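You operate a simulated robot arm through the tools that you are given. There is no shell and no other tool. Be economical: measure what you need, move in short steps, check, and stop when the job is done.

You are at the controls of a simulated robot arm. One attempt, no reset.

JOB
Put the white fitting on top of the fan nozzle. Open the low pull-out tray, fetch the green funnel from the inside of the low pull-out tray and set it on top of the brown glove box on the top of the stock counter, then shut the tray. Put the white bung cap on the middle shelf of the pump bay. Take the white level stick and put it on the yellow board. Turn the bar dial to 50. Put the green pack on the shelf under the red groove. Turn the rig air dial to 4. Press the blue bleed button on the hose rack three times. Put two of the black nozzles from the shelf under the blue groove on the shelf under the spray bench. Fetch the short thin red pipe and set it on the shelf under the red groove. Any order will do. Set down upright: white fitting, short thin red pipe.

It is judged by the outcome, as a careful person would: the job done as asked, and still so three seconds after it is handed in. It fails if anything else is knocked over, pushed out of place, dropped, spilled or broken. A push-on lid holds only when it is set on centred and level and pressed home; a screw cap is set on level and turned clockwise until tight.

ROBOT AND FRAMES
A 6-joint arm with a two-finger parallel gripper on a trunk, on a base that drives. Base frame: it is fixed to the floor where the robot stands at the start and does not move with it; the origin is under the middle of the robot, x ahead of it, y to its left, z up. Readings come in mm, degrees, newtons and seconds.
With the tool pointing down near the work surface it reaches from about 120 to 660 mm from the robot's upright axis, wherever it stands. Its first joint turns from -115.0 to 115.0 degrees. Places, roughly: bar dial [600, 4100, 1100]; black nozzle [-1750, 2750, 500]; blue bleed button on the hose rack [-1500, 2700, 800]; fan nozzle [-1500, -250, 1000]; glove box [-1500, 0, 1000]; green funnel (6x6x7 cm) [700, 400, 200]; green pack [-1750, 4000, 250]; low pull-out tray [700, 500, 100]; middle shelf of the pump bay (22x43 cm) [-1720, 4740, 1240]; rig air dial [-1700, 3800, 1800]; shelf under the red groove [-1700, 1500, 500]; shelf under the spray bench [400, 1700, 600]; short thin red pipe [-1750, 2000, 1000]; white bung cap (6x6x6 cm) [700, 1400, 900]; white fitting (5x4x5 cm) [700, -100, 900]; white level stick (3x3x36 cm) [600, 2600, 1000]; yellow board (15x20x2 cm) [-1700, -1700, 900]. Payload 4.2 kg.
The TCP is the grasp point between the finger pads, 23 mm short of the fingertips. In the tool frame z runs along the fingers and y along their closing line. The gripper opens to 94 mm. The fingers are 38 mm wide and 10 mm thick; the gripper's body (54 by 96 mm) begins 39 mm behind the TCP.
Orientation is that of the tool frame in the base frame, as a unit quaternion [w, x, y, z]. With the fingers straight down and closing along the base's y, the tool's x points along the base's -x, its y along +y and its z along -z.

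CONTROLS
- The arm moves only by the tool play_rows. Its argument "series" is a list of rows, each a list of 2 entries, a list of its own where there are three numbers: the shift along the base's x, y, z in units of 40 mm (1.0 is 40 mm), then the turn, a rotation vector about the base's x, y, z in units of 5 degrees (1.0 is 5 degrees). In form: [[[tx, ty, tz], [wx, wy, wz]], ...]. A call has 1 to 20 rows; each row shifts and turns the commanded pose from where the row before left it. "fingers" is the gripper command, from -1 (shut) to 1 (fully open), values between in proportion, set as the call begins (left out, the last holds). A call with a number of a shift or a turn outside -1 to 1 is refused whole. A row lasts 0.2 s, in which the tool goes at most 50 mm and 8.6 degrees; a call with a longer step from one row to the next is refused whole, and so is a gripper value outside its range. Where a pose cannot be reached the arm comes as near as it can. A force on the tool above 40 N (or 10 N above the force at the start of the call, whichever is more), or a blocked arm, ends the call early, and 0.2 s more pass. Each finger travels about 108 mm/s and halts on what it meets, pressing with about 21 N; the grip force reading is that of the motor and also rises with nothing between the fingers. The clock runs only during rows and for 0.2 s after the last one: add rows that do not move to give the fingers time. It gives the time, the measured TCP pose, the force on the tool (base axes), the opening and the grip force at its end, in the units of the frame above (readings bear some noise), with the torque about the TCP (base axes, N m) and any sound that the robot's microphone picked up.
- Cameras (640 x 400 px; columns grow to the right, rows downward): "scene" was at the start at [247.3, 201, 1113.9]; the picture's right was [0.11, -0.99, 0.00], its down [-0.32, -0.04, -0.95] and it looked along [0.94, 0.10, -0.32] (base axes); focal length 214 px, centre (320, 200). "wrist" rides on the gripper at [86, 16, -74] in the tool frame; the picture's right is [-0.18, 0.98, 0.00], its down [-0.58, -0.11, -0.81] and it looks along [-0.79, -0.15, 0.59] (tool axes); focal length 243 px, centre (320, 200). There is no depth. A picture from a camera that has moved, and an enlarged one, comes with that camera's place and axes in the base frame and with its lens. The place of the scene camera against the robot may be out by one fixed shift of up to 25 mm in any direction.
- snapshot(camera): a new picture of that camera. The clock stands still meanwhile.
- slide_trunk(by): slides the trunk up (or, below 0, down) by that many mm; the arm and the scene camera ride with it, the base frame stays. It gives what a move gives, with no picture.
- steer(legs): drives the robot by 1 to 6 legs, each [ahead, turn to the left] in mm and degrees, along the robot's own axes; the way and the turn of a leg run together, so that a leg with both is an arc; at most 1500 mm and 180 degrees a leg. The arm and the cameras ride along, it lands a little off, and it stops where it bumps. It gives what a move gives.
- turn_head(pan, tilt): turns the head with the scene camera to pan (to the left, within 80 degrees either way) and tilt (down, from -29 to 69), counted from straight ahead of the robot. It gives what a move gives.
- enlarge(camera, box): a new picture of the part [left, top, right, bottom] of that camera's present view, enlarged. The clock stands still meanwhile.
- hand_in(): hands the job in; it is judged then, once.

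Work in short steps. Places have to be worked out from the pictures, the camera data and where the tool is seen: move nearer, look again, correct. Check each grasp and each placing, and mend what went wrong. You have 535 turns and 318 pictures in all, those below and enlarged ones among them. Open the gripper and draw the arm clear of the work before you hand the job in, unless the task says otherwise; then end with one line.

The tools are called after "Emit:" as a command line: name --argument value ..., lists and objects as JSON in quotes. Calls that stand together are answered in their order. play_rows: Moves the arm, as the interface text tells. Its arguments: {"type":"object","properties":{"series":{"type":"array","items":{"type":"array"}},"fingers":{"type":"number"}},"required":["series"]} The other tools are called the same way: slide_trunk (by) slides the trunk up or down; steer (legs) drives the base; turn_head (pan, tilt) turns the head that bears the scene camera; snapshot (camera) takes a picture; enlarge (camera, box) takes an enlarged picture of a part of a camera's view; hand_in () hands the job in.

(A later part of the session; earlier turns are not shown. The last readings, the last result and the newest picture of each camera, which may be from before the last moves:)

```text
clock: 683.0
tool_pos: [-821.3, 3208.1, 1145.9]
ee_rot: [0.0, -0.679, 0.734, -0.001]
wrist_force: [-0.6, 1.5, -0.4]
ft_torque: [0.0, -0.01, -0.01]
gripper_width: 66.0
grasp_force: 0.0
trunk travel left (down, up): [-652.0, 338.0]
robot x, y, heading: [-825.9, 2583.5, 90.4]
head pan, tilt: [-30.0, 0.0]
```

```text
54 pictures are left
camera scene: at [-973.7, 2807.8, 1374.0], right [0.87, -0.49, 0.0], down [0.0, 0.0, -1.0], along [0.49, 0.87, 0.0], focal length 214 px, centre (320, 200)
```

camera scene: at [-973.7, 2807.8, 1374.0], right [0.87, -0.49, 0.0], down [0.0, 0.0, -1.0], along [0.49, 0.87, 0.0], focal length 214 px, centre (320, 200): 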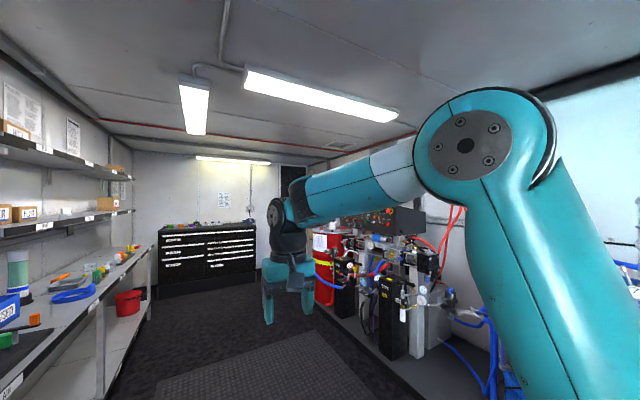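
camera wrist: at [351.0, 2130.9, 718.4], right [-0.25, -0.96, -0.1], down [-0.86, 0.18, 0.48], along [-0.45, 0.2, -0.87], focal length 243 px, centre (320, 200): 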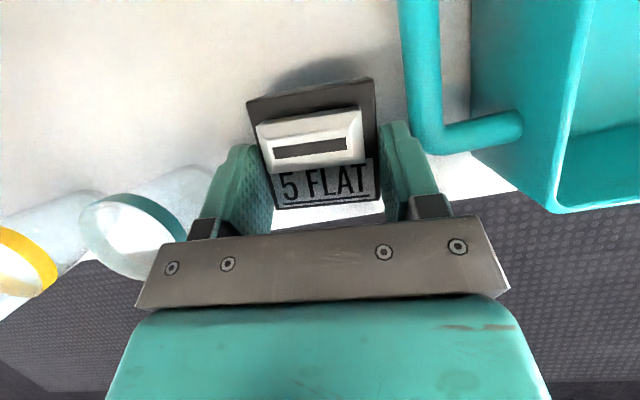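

The arm is back in its normal posture. I flip the yaw (+180°) here in the open, then tilt to horizontal.

Emit:
play_rows --series '[[[0, 0, 0], [0, 0, 1]], [[0, 0, 0], [0, 0, 1]], [[0, 0, 0], [0, 0, 1]], [[0, 0, 0], [0, 0, 1]], [[0, 0, 0], [0, 0, 1]], [[0, 0, 0], [0, 0, 1]], [[0, 0, 0], [0, 0, 1]], [[0, 0, 0], [0, 0, 1]], [[0, 0, 0], [0, 0, 1]], [[0, 0, 0], [0, 0, 1]], [[0, 0, 0], [0, 0, 1]], [[0, 0, 0], [0, 0, 1]], [[0, 0, 0], [0, 0, 1]], [[0, 0, 0], [0, 0, 1]], [[0, 0, 0], [0, 0, 1]], [[0, 0, 0], [0, 0, 1]], [[0, 0, 0], [0, 0, 1]], [[0, 0, 0], [0, 0, 1]]]'

Emit:
play_rows --series '[[[0, 0, 0], [0, 0, 1]], [[0, 0, 0], [0, 0, 1]], [[0, 0, 0], [0, 0, 1]], [[0, 0, 0], [0, 0, 1]], [[0, 0, 0], [0, 0, 1]], [[0, 0, 0], [0, 0, 1]], [[0, 0, 0], [0, 0, 1]], [[0, 0, 0], [0, 0, 1]], [[0, 0, 0], [0, 0, 1]], [[0, 0, 0], [0, 0, 1]], [[0, 0, 0], [0, 0, 1]], [[0, 0, 0], [0, 0, 1]], [[0, 0, 0], [0, 0, 1]], [[0, 0, 0], [0, 0, 1]], [[0, 0, 0], [0, 0, 1]], [[0, 0, 0], [0, 0, 1]], [[0, 0, 0], [0, 0, 1]]]'

Emit:
play_rows --series '[[[0, 0, 0], [1, 0, 0]], [[0, 0, 0], [1, 0, 0]], [[0, 0, 0], [1, 0, 0]], [[0, 0, 0], [1, 0, 0]], [[0, 0, 0], [1, 0, 0]], [[0, 0, 0], [1, 0, 0]], [[0, 0, 0], [1, 0, 0]], [[0, 0, 0], [1, 0, 0]], [[0, 0, 0], [1, 0, 0]], [[0, 0, 0], [1, 0, 0]], [[0, 0, 0], [1, 0, 0]], [[0, 0, 0], [1, 0, 0]], [[0, 0, 0], [1, 0, 0]], [[0, 0, 0], [1, 0, 0]], [[0, 0, 0], [1, 0, 0]], [[0, 0, 0], [1, 0, 0]], [[0, 0, 0], [1, 0, 0]], [[0, 0, 0], [1, 0, 0]]]'

```text
clock: 686.8
tool_pos: [-823.5, 3207.0, 1144.2]
ee_rot: [-0.001, 0.999, -0.039, 0.002]
wrist_force: [0.0, 0.4, 0.4]
ft_torque: [0.02, 0.03, -0.01]
gripper_width: 65.7
grasp_force: 0.1
trunk travel left (down, up): [-652.0, 338.0]
robot x, y, heading: [-822.7, 2583.9, 90.4]
head pan, tilt: [-30.0, 0.0]
```

```text
clock: 690.4
tool_pos: [-823.0, 3205.8, 1145.0]
ee_rot: [-0.002, 0.762, 0.647, 0.001]
wrist_force: [-0.1, 0.1, 0.4]
ft_torque: [0.01, 0.02, 0.01]
gripper_width: 65.7
grasp_force: 0.1
trunk travel left (down, up): [-652.0, 338.0]
robot x, y, heading: [-823.3, 2581.1, 90.4]
head pan, tilt: [-30.0, 0.0]
```

```text
clock: 694.2
tool_pos: [-828.3, 3219.9, 1151.4]
ee_rot: [0.541, -0.538, -0.457, -0.458]
wrist_force: [1.3, 0.2, 0.2]
ft_torque: [-0.03, -0.01, 0.04]
gripper_width: 65.8
grasp_force: 0.1
out of reach, approached as far as the arm can: row 17, 18
trunk travel left (down, up): [-652.0, 338.0]
robot x, y, heading: [-822.4, 2583.9, 90.1]
head pan, tilt: [-30.0, 0.0]
```

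Tool is horizontal. Fix the roll, face the stick and approach.

Emit:
play_rows --series '[[[0, 0, 0], [0, -0.94, 0]], [[0, 0, 0], [0, -0.94, 0]]]' --fingers 0.6

Emit:
steer --legs '[[0, -90], [400, 0]]'

Emit:
turn_head --pan -10 --tilt 20

Emit:
snapshot --camera "scene"

Emit:
snapshot --camera "wrist"

```text
clock: 694.8
tool_pos: [-828.8, 3221.4, 1152.4]
ee_rot: [0.501, -0.499, -0.5, -0.5]
wrist_force: [-0.2, 0.3, 0.5]
ft_torque: [0.03, -0.01, -0.04]
gripper_width: 75.1
grasp_force: 0.0
trunk travel left (down, up): [-652.0, 338.0]
robot x, y, heading: [-823.3, 2584.6, 90.2]
head pan, tilt: [-30.0, 0.0]
```

```text
clock: 701.1
tool_pos: [213.3, 2582.9, 1151.3]
ee_rot: [0.002, 0.706, -0.003, 0.708]
wrist_force: [0.3, 0.3, -0.8]
ft_torque: [-0.01, -0.02, 0.0]
gripper_width: 75.3
grasp_force: 0.1
trunk travel left (down, up): [-652.0, 338.0]
robot x, y, heading: [-425.2, 2584.1, 0.2]
head pan, tilt: [-30.0, 0.0]
```

```text
clock: 701.9
tool_pos: [212.6, 2582.5, 1151.7]
ee_rot: [0.001, 0.706, -0.003, 0.708]
wrist_force: [-0.2, 0.7, -0.2]
ft_torque: [0.01, -0.01, -0.01]
gripper_width: 75.1
grasp_force: 0.0
trunk travel left (down, up): [-652.0, 338.0]
robot x, y, heading: [-428.5, 2581.7, -0.0]
head pan, tilt: [-10.0, 20.0]
```

```text
53 pictures are left
camera scene: at [-179.0, 2757.6, 1341.8], right [-0.18, -0.98, 0.0], down [-0.34, 0.06, -0.94], along [0.93, -0.16, -0.34], focal length 214 px, centre (320, 200)
```

scene: 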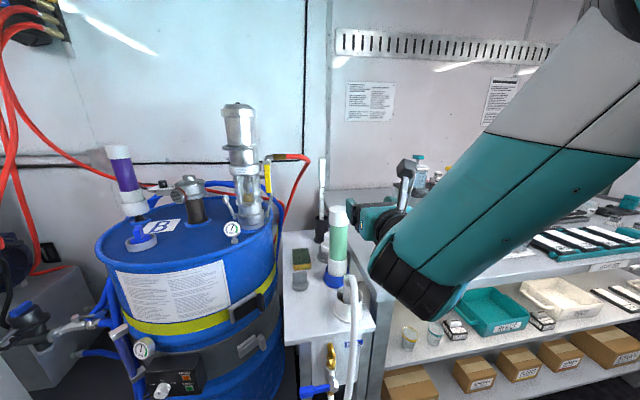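

```text
52 pictures are left
camera wrist: at [137.8, 2565.3, 1237.4], right [-0.01, -0.98, -0.19], down [-0.8, 0.12, -0.58], along [0.59, 0.15, -0.79], focal length 243 px, centre (320, 200)
```

wrist: 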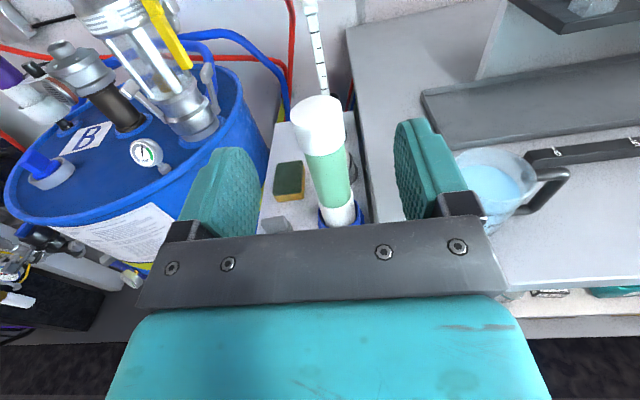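

The bottle is right in front; I raise 20 mm and drive 220 mm closer over it, then look.

Emit:
slide_trunk --by 22

Emit:
steer --legs '[[200, 0]]'

Emit:
snapshot --camera "wrist"

Emit:
snapshot --camera "scene"

```text
clock: 702.6
tool_pos: [212.3, 2583.0, 1174.0]
ee_rot: [0.001, 0.706, -0.002, 0.708]
wrist_force: [0.2, 0.4, 0.0]
ft_torque: [0.0, 0.0, 0.02]
gripper_width: 75.3
grasp_force: 0.2
trunk travel left (down, up): [-674.0, 316.0]
robot x, y, heading: [-425.1, 2585.3, 0.1]
head pan, tilt: [-10.0, 20.0]
```

```text
clock: 704.2
tool_pos: [414.5, 2581.4, 1172.5]
ee_rot: [0.002, 0.706, -0.004, 0.708]
wrist_force: [0.2, 0.0, -1.3]
ft_torque: [-0.01, 0.01, -0.01]
gripper_width: 75.3
grasp_force: 0.0
trunk travel left (down, up): [-674.0, 316.0]
robot x, y, heading: [-220.8, 2584.7, -0.5]
head pan, tilt: [-10.0, 20.0]
```

```text
51 pictures are left
camera wrist: at [340.2, 2563.8, 1259.3], right [-0.01, -0.98, -0.19], down [-0.8, 0.12, -0.58], along [0.59, 0.15, -0.79], focal length 243 px, centre (320, 200)
```

wrist: 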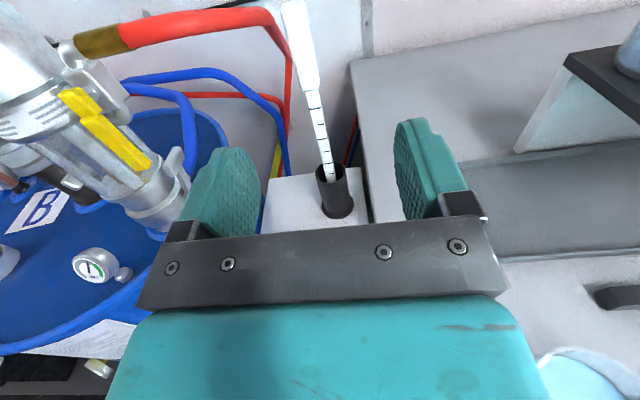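

```text
50 pictures are left
camera scene: at [23.8, 2756.8, 1363.7], right [-0.18, -0.98, 0.0], down [-0.34, 0.06, -0.94], along [0.92, -0.17, -0.34], focal length 214 px, centre (320, 200)
```

scene: 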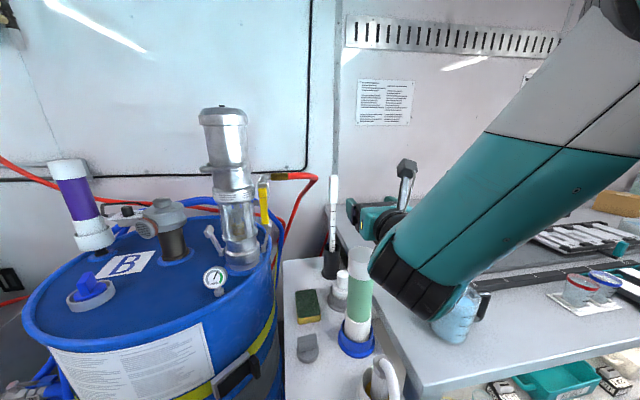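

Stick at (608,2605), handle z 1118–1193. I narrow the opening to 50 mm, drive 120 closer, and align y.

Emit:
steer --legs '[[115, 0]]'

Emit:
play_rows --series '[[[0, 0.3, -0.15], [0, 0, 0]], [[0, 0.3, -0.15], [0, 0, 0]], [[0.2, 0, 0], [0, 0, 0]]]' --fingers 0.08

Emit:
snapshot --camera "wrist"

```text
clock: 705.5
tool_pos: [513.3, 2581.2, 1172.9]
ee_rot: [0.003, 0.707, -0.004, 0.708]
wrist_force: [-1.0, -0.2, 0.0]
ft_torque: [0.05, 0.0, 0.0]
gripper_width: 74.8
grasp_force: 0.0
trunk travel left (down, up): [-674.0, 316.0]
robot x, y, heading: [-129.4, 2578.7, -0.1]
head pan, tilt: [-10.0, 20.0]
stopped in leg 1: the robot was blocked; the commanded pose is now the measured one
```

```text
clock: 706.2
tool_pos: [520.3, 2603.9, 1160.7]
ee_rot: [0.002, 0.706, -0.004, 0.708]
wrist_force: [-0.1, 2.2, 0.3]
ft_torque: [0.0, -0.02, 0.01]
gripper_width: 50.9
grasp_force: 0.1
trunk travel left (down, up): [-674.0, 316.0]
robot x, y, heading: [-125.9, 2580.2, -0.2]
head pan, tilt: [-10.0, 20.0]
```

```text
49 pictures are left
camera wrist: at [446.4, 2586.4, 1246.5], right [-0.01, -0.98, -0.19], down [-0.8, 0.12, -0.58], along [0.59, 0.15, -0.79], focal length 243 px, centre (320, 200)
```

wrist: 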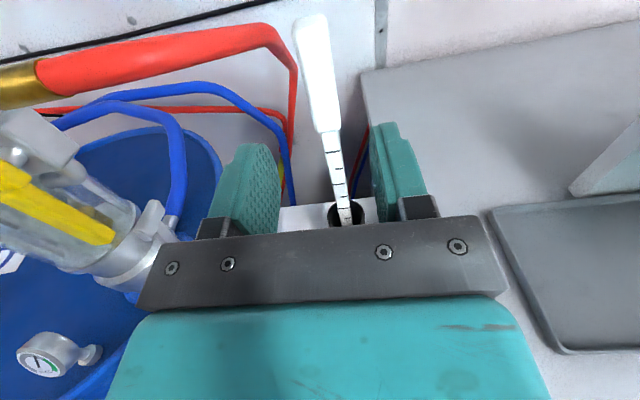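

Aligned. Advance 86 mm along x.

Emit:
play_rows --series '[[[0.55, 0, 0], [0, 0, 0]], [[0.55, 0, 0], [0, 0, 0]], [[0.5, 0, 0], [0, 0, 0]], [[0.5, 0, 0], [0, 0, 0]], [[0, 0, 0], [0, 0, 0]]]'

Emit:
snapshot --camera "wrist"

```text
clock: 707.5
tool_pos: [603.8, 2604.8, 1160.3]
ee_rot: [0.001, 0.706, -0.003, 0.708]
wrist_force: [-0.1, 0.2, 1.2]
ft_torque: [-0.03, 0.01, -0.01]
gripper_width: 50.7
grasp_force: 0.0
trunk travel left (down, up): [-674.0, 316.0]
robot x, y, heading: [-124.6, 2580.3, -0.3]
head pan, tilt: [-10.0, 20.0]
```

```text
48 pictures are left
camera wrist: at [529.6, 2588.0, 1247.2], right [-0.01, -0.98, -0.19], down [-0.8, 0.12, -0.58], along [0.59, 0.15, -0.79], focal length 243 px, centre (320, 200)
```

wrist: 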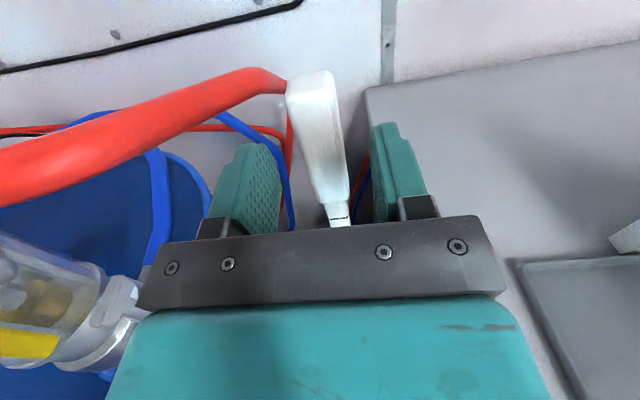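

Emit:
play_rows --series '[[[0.1, 0, 0], [0, 0, 0]], [[0, 0, 0], [0, 0, 0]], [[0, 0, 0], [0, 0, 0]], [[0, 0, 0], [0, 0, 0]]]' --fingers -1

Emit:
slide_trunk --by 260

Emit:
snapshot --camera "scene"

```text
clock: 708.5
tool_pos: [607.2, 2605.2, 1160.3]
ee_rot: [0.003, 0.706, -0.004, 0.708]
wrist_force: [0.5, -0.6, -0.7]
ft_torque: [0.01, 0.01, 0.01]
gripper_width: 0.2
grasp_force: 21.4
trunk travel left (down, up): [-674.0, 316.0]
robot x, y, heading: [-123.7, 2584.4, -0.2]
head pan, tilt: [-10.0, 20.0]
```

```text
clock: 711.1
tool_pos: [608.8, 2603.7, 1421.3]
ee_rot: [0.001, 0.706, -0.004, 0.708]
wrist_force: [0.1, -0.1, 0.3]
ft_torque: [0.01, 0.01, 0.0]
gripper_width: 0.0
grasp_force: 21.4
trunk travel left (down, up): [-934.0, 56.0]
robot x, y, heading: [-125.4, 2578.6, -0.2]
head pan, tilt: [-10.0, 20.0]
```

```text
47 pictures are left
camera scene: at [121.1, 2756.3, 1623.7], right [-0.17, -0.98, 0.0], down [-0.34, 0.06, -0.94], along [0.93, -0.16, -0.34], focal length 214 px, centre (320, 200)
```

scene: 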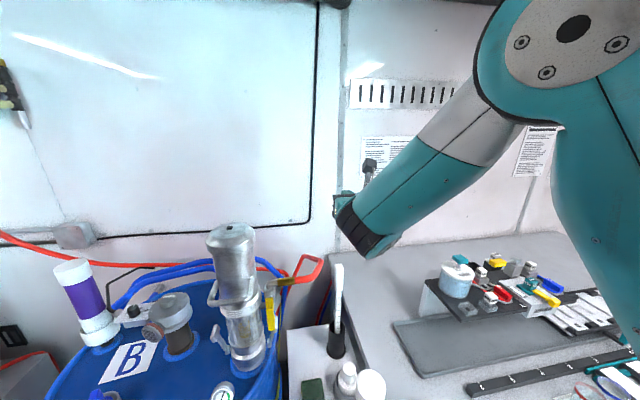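

The stick is farther: ≈(685,2599), top 1170. I retract slightly, lower to z≈1155 with fingers open, and check.

Emit:
play_rows --series '[[[-0.3, -0.12, 0], [0, 0, 0]], [[0, 0, 0], [0, 0, 0]]]' --fingers 0.1

Emit:
slide_trunk --by -266

Emit:
play_rows --series '[[[0.5, 0, 0], [0, 0, 0]], [[0.5, 0, 0], [0, 0, 0]], [[0.4, 0, 0], [0, 0, 0]], [[0, 0, 0], [0, 0, 0]]]'

Emit:
snapshot --camera "wrist"

```text
clock: 711.7
tool_pos: [595.5, 2599.9, 1420.8]
ee_rot: [0.002, 0.706, -0.003, 0.708]
wrist_force: [-0.2, -0.2, 0.3]
ft_torque: [0.0, 0.0, -0.02]
gripper_width: 51.5
grasp_force: 0.1
trunk travel left (down, up): [-934.0, 56.0]
robot x, y, heading: [-123.1, 2583.1, 0.0]
head pan, tilt: [-10.0, 20.0]
```

```text
clock: 714.4
tool_pos: [596.4, 2598.3, 1155.0]
ee_rot: [0.001, 0.706, -0.003, 0.708]
wrist_force: [0.0, -0.3, -0.7]
ft_torque: [-0.03, 0.01, 0.01]
gripper_width: 51.7
grasp_force: 0.1
trunk travel left (down, up): [-668.0, 322.0]
robot x, y, heading: [-121.2, 2584.9, -0.2]
head pan, tilt: [-10.0, 20.0]
```

```text
clock: 715.4
tool_pos: [650.3, 2597.9, 1154.1]
ee_rot: [0.002, 0.706, -0.003, 0.708]
wrist_force: [0.2, 0.6, -1.1]
ft_torque: [0.01, 0.02, -0.02]
gripper_width: 51.7
grasp_force: 0.2
trunk travel left (down, up): [-668.0, 322.0]
robot x, y, heading: [-125.9, 2581.0, -0.4]
head pan, tilt: [-10.0, 20.0]
```

```text
46 pictures are left
camera wrist: at [575.2, 2582.1, 1239.7], right [-0.01, -0.98, -0.19], down [-0.8, 0.12, -0.58], along [0.59, 0.15, -0.79], focal length 243 px, centre (320, 200)
```

wrist: 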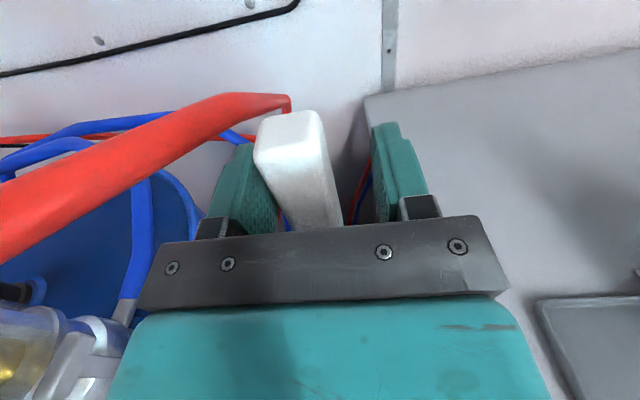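

The handle is ~11 mm to the left. Back up, shift +y, open wider, advance again.

Emit:
play_rows --series '[[[-0.7, 0, 0], [0, 0, 0]], [[0, 0.28, 0], [0, 0, 0]], [[0, 0, 0], [0, 0, 0]]]' --fingers 0.45

Emit:
play_rows --series '[[[0.5, 0, 0], [0, 0, 0]], [[0.5, 0, 0], [0, 0, 0]], [[0.25, 0, 0], [0, 0, 0]], [[0, 0, 0], [0, 0, 0]]]'

Emit:
snapshot --camera "wrist"

```text
clock: 716.2
tool_pos: [622.1, 2611.0, 1155.1]
ee_rot: [0.001, 0.706, -0.003, 0.708]
wrist_force: [-0.1, -0.7, 0.1]
ft_torque: [0.03, 0.02, 0.01]
gripper_width: 68.2
grasp_force: 0.1
trunk travel left (down, up): [-668.0, 322.0]
robot x, y, heading: [-124.7, 2581.6, -0.0]
head pan, tilt: [-10.0, 20.0]
```

```text
clock: 717.2
tool_pos: [675.1, 2610.8, 1154.0]
ee_rot: [0.002, 0.707, -0.003, 0.708]
wrist_force: [-0.6, 0.1, 0.3]
ft_torque: [0.01, 0.0, -0.01]
gripper_width: 68.3
grasp_force: 0.1
trunk travel left (down, up): [-668.0, 322.0]
robot x, y, heading: [-126.4, 2581.2, -0.1]
head pan, tilt: [-10.0, 20.0]
```

```text
45 pictures are left
camera wrist: at [599.6, 2594.3, 1240.2], right [-0.01, -0.98, -0.19], down [-0.8, 0.12, -0.58], along [0.59, 0.15, -0.79], focal length 243 px, centre (320, 200)
```

wrist: 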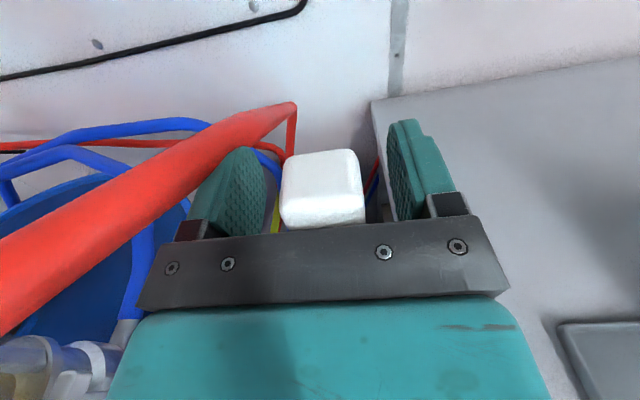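

Handle is centred. Close and lift.

Emit:
play_rows --series '[[[0, 0, 0], [0, 0, 0]], [[0, 0, 0], [0, 0, 0]], [[0, 0, 0], [0, 0, 0]]]' --fingers -1

Emit:
slide_trunk --by 150

Emit:
slide_trunk --by 160

Emit:
snapshot --camera "scene"

```text
clock: 718.0
tool_pos: [674.0, 2612.4, 1153.6]
ee_rot: [0.002, 0.706, -0.004, 0.708]
wrist_force: [-0.1, -0.6, 0.4]
ft_torque: [-0.07, -0.09, 0.05]
gripper_width: 25.7
grasp_force: 21.0
trunk travel left (down, up): [-668.0, 322.0]
robot x, y, heading: [-129.3, 2579.7, 0.0]
head pan, tilt: [-10.0, 20.0]
```

```text
clock: 719.8
tool_pos: [673.2, 2610.8, 1305.1]
ee_rot: [0.001, 0.706, -0.003, 0.708]
wrist_force: [0.7, -0.4, -2.1]
ft_torque: [0.01, -0.06, 0.01]
gripper_width: 25.6
grasp_force: 20.8
trunk travel left (down, up): [-818.0, 172.0]
robot x, y, heading: [-127.0, 2581.6, -0.0]
head pan, tilt: [-10.0, 20.0]
```

```text
clock: 721.6
tool_pos: [674.6, 2612.1, 1464.6]
ee_rot: [0.002, 0.707, -0.003, 0.708]
wrist_force: [-0.4, 0.0, -2.0]
ft_torque: [-0.01, -0.05, -0.03]
gripper_width: 25.7
grasp_force: 21.1
trunk travel left (down, up): [-978.0, 12.0]
robot x, y, heading: [-123.3, 2581.4, -0.1]
head pan, tilt: [-10.0, 20.0]
```

```text
44 pictures are left
camera scene: at [121.2, 2756.4, 1667.7], right [-0.17, -0.98, 0.0], down [-0.34, 0.06, -0.94], along [0.93, -0.16, -0.34], focal length 214 px, centre (320, 200)
```

scene: 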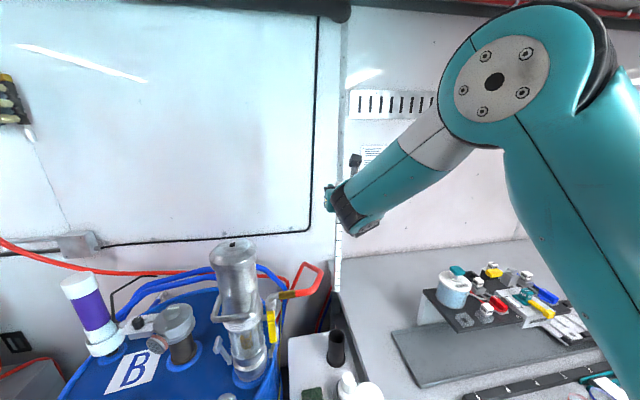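

The stick is out of the holder. Back off, retract, and drive down the aisle to the yellow board at y≈-1700.

Emit:
steer --legs '[[-480, 0]]'

Emit:
play_rows --series '[[[-0.6, 0, 0], [0, 0, 0]], [[-0.6, 0, 0], [0, 0, 0]], [[-0.6, 0, 0], [0, 0, 0]], [[-0.6, 0, 0], [0, 0, 0]], [[-0.6, 0, 0], [0, 0, 0]]]'

Emit:
steer --legs '[[0, -90], [1400, 0], [1400, 0], [1300, 0], [0, -90]]'

Emit:
turn_head --pan 0 --tilt 30

Emit:
snapshot --camera "scene"

```text
clock: 724.5
tool_pos: [179.7, 2602.1, 1464.6]
ee_rot: [0.008, 0.706, -0.01, 0.708]
wrist_force: [-0.3, -0.7, -2.1]
ft_torque: [0.0, -0.05, -0.02]
gripper_width: 25.6
grasp_force: 21.5
trunk travel left (down, up): [-978.0, 12.0]
robot x, y, heading: [-619.7, 2586.7, -0.9]
head pan, tilt: [-10.0, 20.0]
```

```text
clock: 725.7
tool_pos: [60.5, 2600.7, 1465.0]
ee_rot: [0.007, 0.706, -0.01, 0.708]
wrist_force: [0.5, -0.5, -1.0]
ft_torque: [0.0, -0.07, -0.03]
gripper_width: 25.5
grasp_force: 20.5
trunk travel left (down, up): [-978.0, 12.0]
robot x, y, heading: [-615.5, 2591.0, -1.2]
head pan, tilt: [-10.0, 20.0]
```

```text
clock: 749.3
tool_pos: [-673.0, -2164.9, 1464.8]
ee_rot: [-0.507, -0.494, 0.507, -0.493]
wrist_force: [-2.3, 18.7, 2.8]
ft_torque: [-0.18, -0.12, 0.36]
gripper_width: 25.2
grasp_force: 20.8
trunk travel left (down, up): [-978.0, 12.0]
robot x, y, heading: [-687.8, -1487.9, -91.5]
head pan, tilt: [-10.0, 20.0]
stopped in leg 4: the force on the tool passed its limit at 42 N (the readings are from after the stop); the commanded pose is now the measured one
```

```text
clock: 750.1
tool_pos: [-674.0, -2164.9, 1464.5]
ee_rot: [0.507, 0.493, -0.507, 0.493]
wrist_force: [-2.4, 24.6, 4.2]
ft_torque: [-0.28, -0.11, 0.51]
gripper_width: 25.7
grasp_force: 20.8
trunk travel left (down, up): [-978.0, 12.0]
robot x, y, heading: [-688.1, -1487.9, -91.4]
head pan, tilt: [0.0, 30.0]
```

```text
43 pictures are left
camera scene: at [-495.3, -1736.4, 1652.2], right [-1.0, 0.02, 0.0], down [0.01, 0.5, -0.87], along [-0.02, -0.87, -0.5], focal length 214 px, centre (320, 200)
```

scene: 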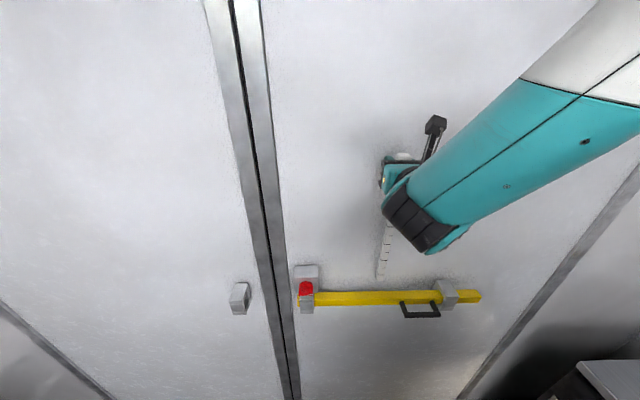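

I touched the end wall with the tool; back off, turn to face −x and look at the counter.

Emit:
steer --legs '[[-110, 0], [0, -89]]'

Emit:
snapshot --camera "scene"

Emit:
snapshot --camera "wrist"

```text
clock: 755.1
tool_pos: [-1363.6, -1378.1, 1463.5]
ee_rot: [-0.707, 0.016, 0.707, 0.016]
wrist_force: [-0.7, -0.3, -1.2]
ft_torque: [0.01, 0.03, -0.02]
gripper_width: 25.4
grasp_force: 20.7
trunk travel left (down, up): [-978.0, 12.0]
robot x, y, heading: [-687.2, -1376.6, 177.9]
head pan, tilt: [0.0, 30.0]
```

```text
42 pictures are left
camera scene: at [-931.6, -1566.0, 1651.7], right [0.04, 1.0, 0.0], down [0.5, -0.02, -0.87], along [-0.87, 0.03, -0.5], focal length 214 px, centre (320, 200)
```

scene: 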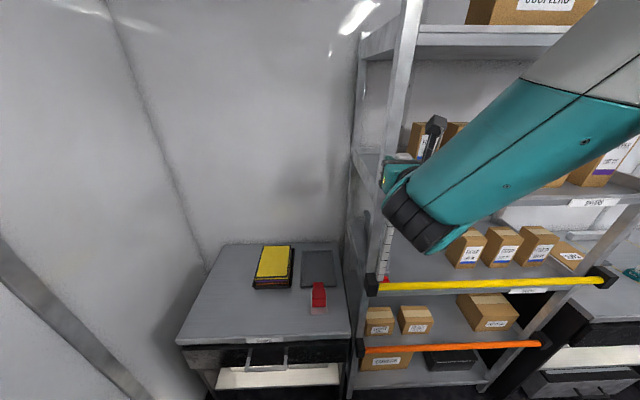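

```text
41 pictures are left
camera wrist: at [-1288.8, -1366.5, 1549.7], right [0.04, 0.98, -0.18], down [0.8, -0.14, -0.58], along [-0.6, -0.12, -0.79], focal length 243 px, centre (320, 200)
```

wrist: 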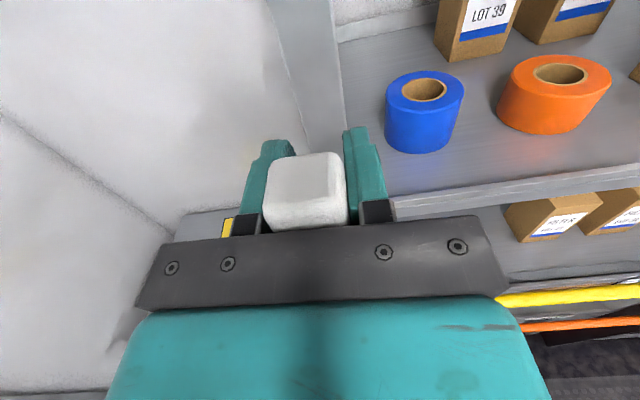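

Emit:
enlarge --camera "scene" --box '[170, 220, 370, 380]'

```text
2.50 times, centred on (270, 300) of scene
camera zoom: at [-931.6, -1566.0, 1651.7], right [0.04, 1.0, 0.0], down [0.5, -0.02, -0.87], along [-0.87, 0.03, -0.5], focal length 536 px, centre (445, -50)
```

zoom: 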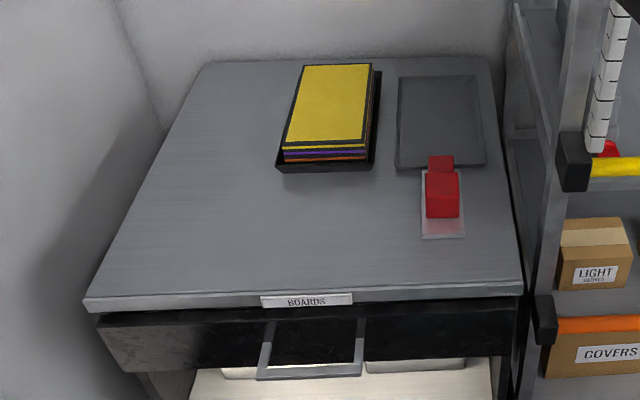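

The yellow board tops a stack at ≈(-1630,-1745). I back off, lower the trunk, then rotate the tool downward and yaw −90° so the stick lies along y.

Emit:
steer --legs '[[-250, 0]]'

Emit:
slide_trunk --by -340

Emit:
play_rows --series '[[[0, 0, 0], [0, -1, 0]], [[0, 0, 0], [0, -1, 0]], [[0, 0, 0], [0, -1, 0]], [[0, 0, 0], [0, -1, 0]], [[0, 0, 0], [0, -1, 0]], [[0, 0, 0], [0, -1, 0]], [[0, 0, 0], [0, -1, 0]], [[0, 0, 0], [0, -1, 0]], [[0, 0, 0], [0, -1, 0]], [[0, 0, 0], [0, -1, 0]], [[0, 0, 0], [0, -1, 0]], [[0, 0, 0], [0, -1, 0]], [[0, 0, 0], [0, -1, 0]], [[0, 0, 0], [0, -1, 0]], [[0, 0, 0], [0, -1, 0]], [[0, 0, 0], [0, -1, 0]], [[0, 0, 0], [0, -1, 0]], [[0, 0, 0], [0, -1, 0]]]'

Emit:
snapshot --camera "scene"

```text
clock: 756.9
tool_pos: [-1114.5, -1381.9, 1463.3]
ee_rot: [-0.706, 0.019, 0.708, 0.019]
wrist_force: [-0.3, 0.5, -2.1]
ft_torque: [-0.01, 0.06, 0.02]
gripper_width: 25.7
grasp_force: 20.5
trunk travel left (down, up): [-978.0, 12.0]
robot x, y, heading: [-434.8, -1390.0, 177.4]
head pan, tilt: [0.0, 30.0]
```

```text
clock: 760.3
tool_pos: [-1114.3, -1383.2, 1123.5]
ee_rot: [-0.705, 0.019, 0.708, 0.019]
wrist_force: [0.5, 0.3, -1.0]
ft_torque: [0.01, 0.04, -0.01]
gripper_width: 25.7
grasp_force: 21.4
trunk travel left (down, up): [-638.0, 352.0]
robot x, y, heading: [-434.4, -1384.0, 177.6]
head pan, tilt: [0.0, 30.0]
```

```text
clock: 764.1
tool_pos: [-1113.7, -1383.1, 1123.2]
ee_rot: [0.002, 0.001, 1.0, 0.022]
wrist_force: [-0.1, -0.2, -0.8]
ft_torque: [0.04, 0.33, 0.03]
gripper_width: 25.8
grasp_force: 21.8
trunk travel left (down, up): [-638.0, 352.0]
robot x, y, heading: [-436.7, -1386.8, 177.3]
head pan, tilt: [0.0, 30.0]
```

```text
39 pictures are left
camera scene: at [-683.7, -1574.6, 1311.7], right [0.05, 1.0, 0.0], down [0.5, -0.02, -0.87], along [-0.86, 0.04, -0.5], focal length 214 px, centre (320, 200)
```

scene: 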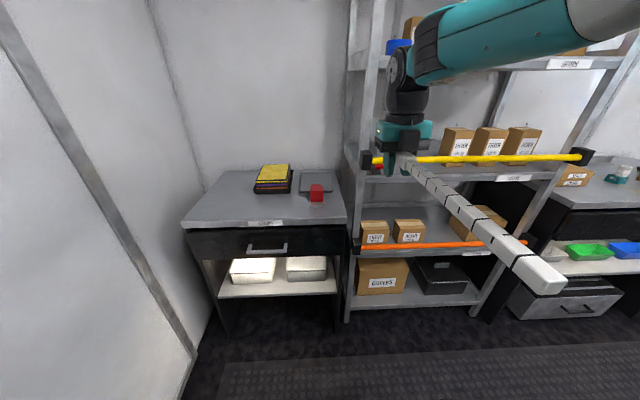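

Stick is horizontal. Level the tool and yaw −90° so it extends toward −y.

Emit:
play_rows --series '[[[0, 0, 0], [-0.5, 0, -1]], [[0, 0, 0], [0, 0, -1]], [[0, 0, 0], [0, 0, -1]], [[0, 0, 0], [0, 0, -1]], [[0, 0, 0], [0, 0, -1]], [[0, 0, 0], [0, 0, -1]], [[0, 0, 0], [0, 0, -1]], [[0, 0, 0], [0, 0, -1]], [[0, 0, 0], [0, 0, -1]], [[0, 0, 0], [0, 0, -1]], [[0, 0, 0], [0, 0, -1]], [[0, 0, 0], [0, 0, -1]], [[0, 0, 0], [0, 0, -1]], [[0, 0, 0], [0, 0, -1]], [[0, 0, 0], [0, 0, -1]], [[0, 0, 0], [0, 0, -1]], [[0, 0, 0], [0, 0, -1]], [[0, 0, 0], [0, 0, -1]]]'

Emit:
steer --legs '[[0, 35], [340, 0], [0, -35]]'

Emit:
snapshot --camera "scene"

Emit:
snapshot --camera "wrist"

```text
clock: 767.9
tool_pos: [-1115.0, -1382.3, 1123.4]
ee_rot: [0.005, 0.708, 0.706, 0.001]
wrist_force: [0.0, 0.5, -1.5]
ft_torque: [0.31, 0.01, 0.0]
gripper_width: 25.6
grasp_force: 21.3
trunk travel left (down, up): [-638.0, 352.0]
robot x, y, heading: [-435.0, -1390.0, 177.4]
head pan, tilt: [0.0, 30.0]
```

```text
clock: 773.4
tool_pos: [-1408.1, -1575.0, 1124.6]
ee_rot: [0.005, 0.703, 0.711, 0.001]
wrist_force: [-0.5, 0.4, -1.4]
ft_torque: [0.28, 0.04, 0.01]
gripper_width: 25.8
grasp_force: 21.3
trunk travel left (down, up): [-638.0, 352.0]
robot x, y, heading: [-727.9, -1573.0, 177.9]
head pan, tilt: [0.0, 30.0]
```

```text
38 pictures are left
camera scene: at [-975.3, -1761.4, 1311.7], right [0.04, 1.0, 0.0], down [0.5, -0.02, -0.87], along [-0.87, 0.03, -0.5], focal length 214 px, centre (320, 200)
```

scene: 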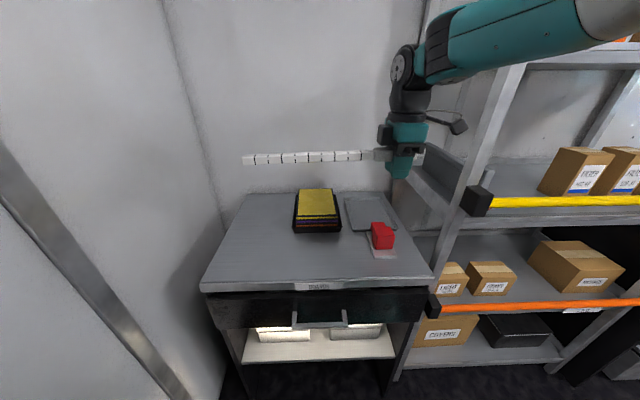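

```text
37 pictures are left
camera wrist: at [-1394.0, -1489.3, 1197.5], right [0.99, -0.17, 0.01], down [-0.11, -0.58, 0.81], along [-0.13, -0.8, -0.59], focal length 243 px, centre (320, 200)
```

wrist: 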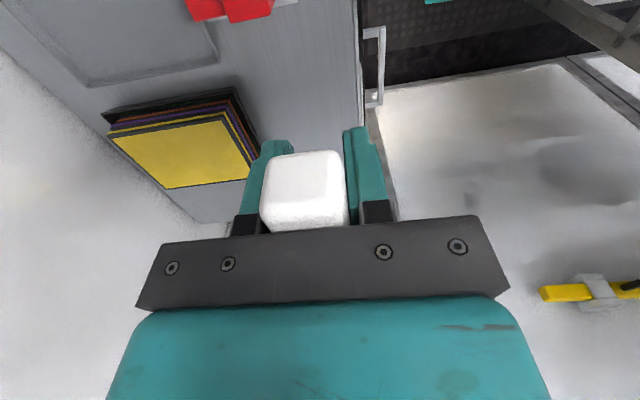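

Board top refined: centre ≈(-1682,-1750), z≈872. Lower 130, drive forward 270, then shift y −43.

Emit:
slide_trunk --by -130

Emit:
steer --legs '[[268, 0]]'

Emit:
play_rows --series '[[[0, -0.5, 0], [0, 0, 0]], [[0, -0.5, 0], [0, 0, 0]]]'

Emit:
snapshot --camera "scene"

Emit:
snapshot --camera "wrist"

```text
clock: 775.0
tool_pos: [-1409.7, -1575.1, 993.8]
ee_rot: [0.006, 0.703, 0.711, 0.001]
wrist_force: [0.4, 0.3, -1.1]
ft_torque: [0.31, 0.01, 0.01]
gripper_width: 25.8
grasp_force: 21.0
trunk travel left (down, up): [-508.0, 482.0]
robot x, y, heading: [-730.2, -1575.6, 178.2]
head pan, tilt: [0.0, 30.0]
```

```text
clock: 776.9
tool_pos: [-1676.7, -1565.1, 994.0]
ee_rot: [0.005, 0.703, 0.711, 0.001]
wrist_force: [-0.9, 0.3, -1.8]
ft_torque: [0.28, 0.01, 0.01]
gripper_width: 25.7
grasp_force: 21.1
trunk travel left (down, up): [-508.0, 482.0]
robot x, y, heading: [-993.5, -1559.4, 178.1]
head pan, tilt: [0.0, 30.0]
```

```text
clock: 777.5
tool_pos: [-1674.9, -1604.5, 993.5]
ee_rot: [0.005, 0.702, 0.712, 0.002]
wrist_force: [-0.5, 0.5, -1.8]
ft_torque: [0.3, -0.03, 0.01]
gripper_width: 25.5
grasp_force: 21.2
trunk travel left (down, up): [-508.0, 482.0]
robot x, y, heading: [-994.7, -1559.9, 177.7]
head pan, tilt: [0.0, 30.0]
```

```text
36 pictures are left
camera scene: at [-1242.5, -1750.9, 1181.7], right [0.04, 1.0, 0.0], down [0.5, -0.02, -0.87], along [-0.87, 0.03, -0.5], focal length 214 px, centre (320, 200)
```

scene: 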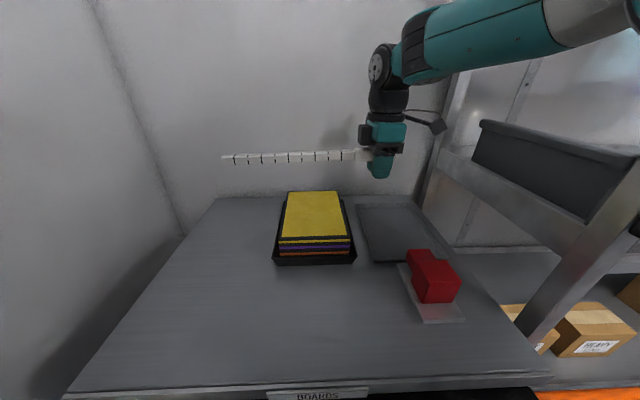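

```text
35 pictures are left
camera wrist: at [-1660.6, -1518.8, 1068.3], right [0.98, -0.17, 0.01], down [-0.11, -0.58, 0.81], along [-0.13, -0.8, -0.59], focal length 243 px, centre (320, 200)
```

wrist: 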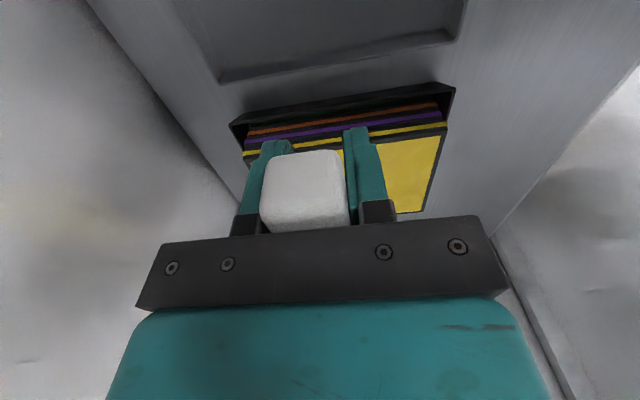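

Shift −14 in y, then lower toward the board.

Emit:
play_rows --series '[[[0.1, -0.35, 0], [0, 0, 0]], [[0, 0, 0], [0, 0, 0]]]'

Emit:
slide_trunk --by -85

Emit:
enlarge --camera "scene" --box '[200, 100, 440, 260]'

```text
clock: 778.1
tool_pos: [-1670.8, -1617.1, 993.8]
ee_rot: [0.005, 0.702, 0.712, 0.001]
wrist_force: [0.5, -0.3, -1.1]
ft_torque: [0.27, 0.01, -0.03]
gripper_width: 25.4
grasp_force: 21.1
trunk travel left (down, up): [-508.0, 482.0]
robot x, y, heading: [-997.0, -1560.7, 178.0]
head pan, tilt: [0.0, 30.0]
```

```text
clock: 779.3
tool_pos: [-1671.0, -1618.7, 908.9]
ee_rot: [0.005, 0.703, 0.711, 0.002]
wrist_force: [-0.5, 0.5, -1.0]
ft_torque: [0.3, -0.01, 0.0]
gripper_width: 25.9
grasp_force: 21.1
trunk travel left (down, up): [-423.0, 567.0]
robot x, y, heading: [-995.2, -1562.7, 177.7]
head pan, tilt: [0.0, 30.0]
```

```text
2.50 times, centred on (320, 180) of scene
camera zoom: at [-1242.5, -1751.0, 1096.7], right [0.04, 1.0, 0.0], down [0.5, -0.02, -0.87], along [-0.87, 0.03, -0.5], focal length 536 px, centre (320, 250)
```

zoom: 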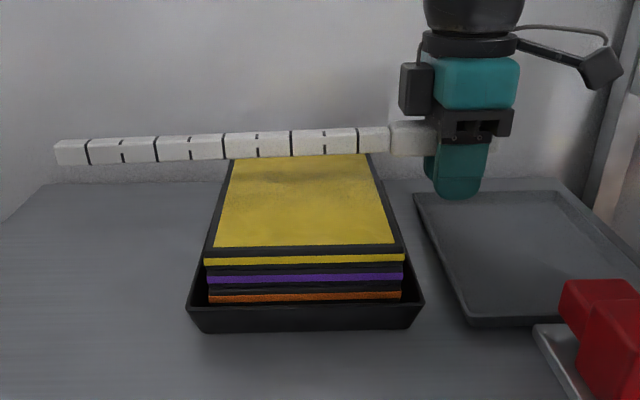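

Emit:
play_rows --series '[[[0, 0, -0.2], [0, 0, 0]], [[0, 0, -0.1], [0, 0, 0]], [[0, 0, 0], [0, 0, 0]]]'

Emit:
play_rows --series '[[[0, 0, -0.1], [0, 0, 0]], [[0, 0, 0], [0, 0, 0]]]'

Emit:
enlarge --camera "scene" --box '[200, 100, 440, 260]'

```text
clock: 780.1
tool_pos: [-1671.6, -1619.5, 896.9]
ee_rot: [0.004, 0.703, 0.712, 0.002]
wrist_force: [0.6, 0.3, -1.4]
ft_torque: [0.31, 0.0, 0.0]
gripper_width: 25.6
grasp_force: 21.5
trunk travel left (down, up): [-423.0, 567.0]
robot x, y, heading: [-993.2, -1562.8, 177.9]
head pan, tilt: [0.0, 30.0]
```

```text
clock: 780.7
tool_pos: [-1672.9, -1619.0, 893.0]
ee_rot: [0.005, 0.703, 0.711, 0.001]
wrist_force: [-0.3, -0.3, -2.4]
ft_torque: [0.3, 0.01, 0.0]
gripper_width: 25.6
grasp_force: 20.9
trunk travel left (down, up): [-423.0, 567.0]
robot x, y, heading: [-994.0, -1556.7, 178.1]
head pan, tilt: [0.0, 30.0]
```

```text
2.50 times, centred on (320, 180) of scene
camera zoom: at [-1242.4, -1751.0, 1096.7], right [0.04, 1.0, 0.0], down [0.5, -0.02, -0.87], along [-0.87, 0.03, -0.5], focal length 536 px, centre (320, 250)
```

zoom: 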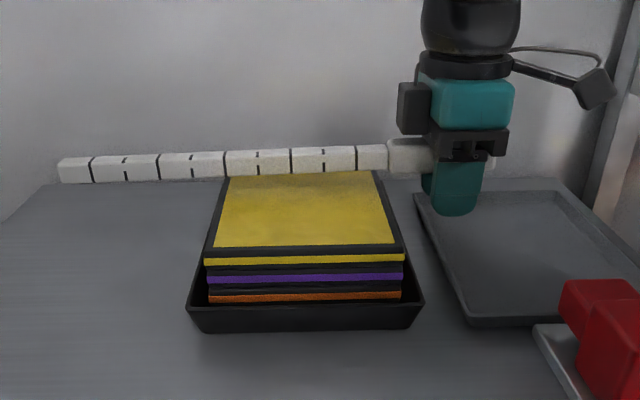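

Emit:
play_rows --series '[[[0, 0, -0.1], [0, 0, 0]], [[0, 0, 0], [0, 0, 0]]]'

Emit:
play_rows --series '[[[0, 0, -0.1], [0, 0, 0]], [[0, 0, 0], [0, 0, 0]]]'

Emit:
play_rows --series '[[[0, 0, -0.1], [0, 0, 0]], [[0, 0, 0], [0, 0, 0]]]'

```text
clock: 781.3
tool_pos: [-1671.6, -1618.6, 889.2]
ee_rot: [0.005, 0.703, 0.711, 0.002]
wrist_force: [-0.1, -0.5, -0.7]
ft_torque: [0.28, 0.01, -0.01]
gripper_width: 25.6
grasp_force: 21.0
trunk travel left (down, up): [-423.0, 567.0]
robot x, y, heading: [-994.5, -1558.9, 178.0]
head pan, tilt: [0.0, 30.0]
```

```text
clock: 781.9
tool_pos: [-1671.9, -1617.6, 886.2]
ee_rot: [0.004, 0.703, 0.711, 0.001]
wrist_force: [0.4, 0.2, -0.6]
ft_torque: [0.28, -0.03, 0.01]
gripper_width: 25.8
grasp_force: 20.5
trunk travel left (down, up): [-423.0, 567.0]
robot x, y, heading: [-994.8, -1563.1, 177.9]
head pan, tilt: [0.0, 30.0]
```

```text
clock: 782.5
tool_pos: [-1671.7, -1618.1, 880.7]
ee_rot: [0.004, 0.703, 0.712, 0.001]
wrist_force: [0.4, -0.3, -2.0]
ft_torque: [0.29, -0.01, 0.01]
gripper_width: 25.7
grasp_force: 20.9
trunk travel left (down, up): [-423.0, 567.0]
robot x, y, heading: [-995.0, -1563.4, 177.7]
head pan, tilt: [0.0, 30.0]
```

Emit:
play_rows --series '[[[0, 0, -0.08], [0, 0, 0]], [[0, 0, 0], [0, 0, 0]]]'

Emit:
play_rows --series '[[[0, 0, -0.08], [0, 0, 0]], [[0, 0, 0], [0, 0, 0]]]'

Emit:
enlarge --camera "scene" --box '[200, 100, 440, 260]'

```text
clock: 783.1
tool_pos: [-1671.2, -1618.4, 878.3]
ee_rot: [0.005, 0.703, 0.712, 0.001]
wrist_force: [-0.4, 0.5, -0.9]
ft_torque: [0.28, -0.01, 0.02]
gripper_width: 25.6
grasp_force: 20.6
trunk travel left (down, up): [-423.0, 567.0]
robot x, y, heading: [-995.4, -1562.9, 178.0]
head pan, tilt: [0.0, 30.0]
```

```text
clock: 783.7
tool_pos: [-1672.2, -1617.9, 875.3]
ee_rot: [0.006, 0.703, 0.711, 0.0]
wrist_force: [0.3, -0.3, 3.7]
ft_torque: [-0.63, -0.02, -0.03]
gripper_width: 25.5
grasp_force: 21.1
trunk travel left (down, up): [-423.0, 567.0]
robot x, y, heading: [-994.5, -1560.9, 177.7]
head pan, tilt: [0.0, 30.0]
```

```text
2.50 times, centred on (320, 180) of scene
camera zoom: at [-1242.3, -1751.1, 1096.7], right [0.04, 1.0, 0.0], down [0.5, -0.02, -0.87], along [-0.87, 0.03, -0.5], focal length 536 px, centre (320, 250)
```

zoom: 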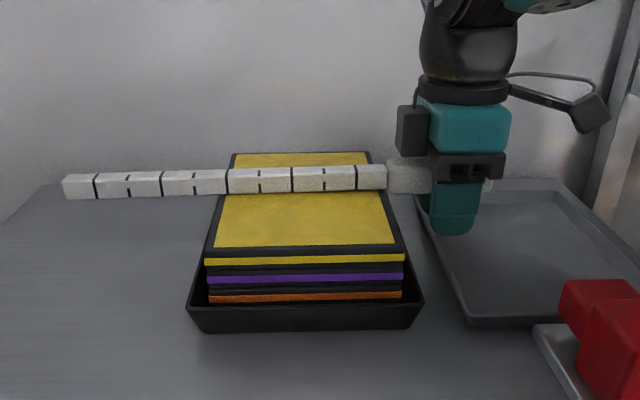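

Stick rests on the yellow board (torque reversed). Release and rise.

Emit:
play_rows --series '[[[0, 0, 0], [0, 0, 0]], [[0, 0, 0], [0, 0, 0]]]' --fingers 0

Emit:
play_rows --series '[[[0, 0, 0.3], [0, 0, 0]], [[0, 0, 0.6], [0, 0, 0]], [[0, 0, 0.8], [0, 0, 0]], [[0, 0, 0.8], [0, 0, 0]]]'

Emit:
enlarge --camera "scene" --box '[200, 100, 440, 260]'

```text
clock: 784.3
tool_pos: [-1670.9, -1618.5, 874.7]
ee_rot: [0.005, 0.702, 0.712, 0.002]
wrist_force: [-0.5, -0.2, 0.2]
ft_torque: [-0.03, -0.01, 0.01]
gripper_width: 46.9
grasp_force: 0.0
trunk travel left (down, up): [-423.0, 567.0]
robot x, y, heading: [-996.8, -1561.8, 177.8]
head pan, tilt: [0.0, 30.0]
```

```text
clock: 785.3
tool_pos: [-1672.1, -1615.4, 976.5]
ee_rot: [0.005, 0.703, 0.711, 0.003]
wrist_force: [0.2, 0.6, 0.2]
ft_torque: [0.01, -0.04, -0.01]
gripper_width: 47.0
grasp_force: 0.1
trunk travel left (down, up): [-423.0, 567.0]
robot x, y, heading: [-995.3, -1558.9, 177.9]
head pan, tilt: [0.0, 30.0]
```

```text
2.50 times, centred on (320, 180) of scene
camera zoom: at [-1242.5, -1751.0, 1096.6], right [0.04, 1.0, 0.0], down [0.5, -0.02, -0.87], along [-0.87, 0.03, -0.5], focal length 536 px, centre (320, 250)
```

zoom: 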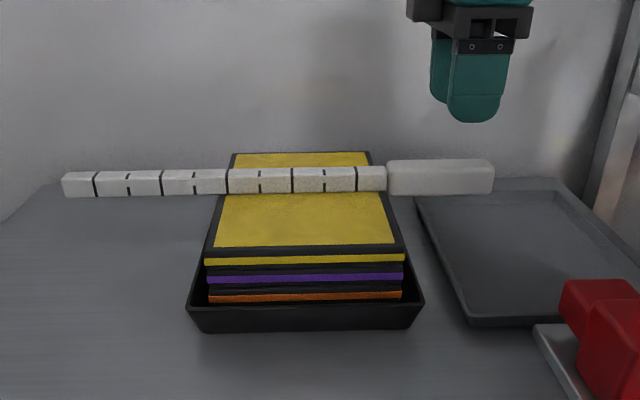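

Stick is stable on the board. Now the bar dial: back off and drive up the aisle.

Emit:
slide_trunk --by 150

Emit:
steer --legs '[[-420, 0], [0, -88], [1500, 0], [1500, 0], [1500, 0]]'

Emit:
turn_head --pan -40 --tilt 15

Emit:
snapshot --camera "scene"

```text
clock: 787.1
tool_pos: [-1672.9, -1617.7, 1126.4]
ee_rot: [0.005, 0.703, 0.711, 0.003]
wrist_force: [0.0, -0.7, -0.3]
ft_torque: [0.0, 0.03, 0.03]
gripper_width: 46.8
grasp_force: 0.1
trunk travel left (down, up): [-573.0, 417.0]
robot x, y, heading: [-989.9, -1562.5, 177.8]
head pan, tilt: [0.0, 30.0]
```

```text
clock: 814.3
tool_pos: [-1113.2, 3541.5, 1126.9]
ee_rot: [0.005, 0.997, 0.078, -0.002]
wrist_force: [0.4, 0.0, -0.1]
ft_torque: [0.0, 0.0, -0.01]
gripper_width: 47.1
grasp_force: 0.1
trunk travel left (down, up): [-573.0, 417.0]
robot x, y, heading: [-966.6, 2875.7, 95.7]
head pan, tilt: [0.0, 30.0]
```

```text
clock: 815.4
tool_pos: [-1114.3, 3540.2, 1127.7]
ee_rot: [0.005, 0.997, 0.076, -0.001]
wrist_force: [0.4, 0.2, -0.9]
ft_torque: [0.01, 0.01, 0.01]
gripper_width: 47.2
grasp_force: 0.0
trunk travel left (down, up): [-573.0, 417.0]
robot x, y, heading: [-961.8, 2878.6, 95.9]
head pan, tilt: [-40.0, 15.0]
```

```text
30 pictures are left
camera scene: at [-1117.9, 3082.0, 1270.9], right [0.83, -0.56, 0.0], down [-0.14, -0.21, -0.97], along [0.54, 0.8, -0.26], focal length 214 px, centre (320, 200)
```

scene: 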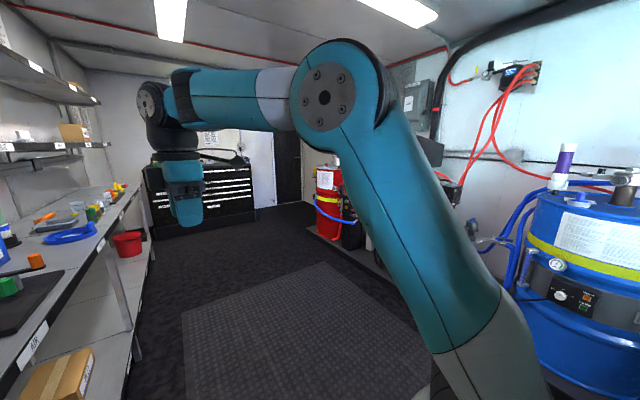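

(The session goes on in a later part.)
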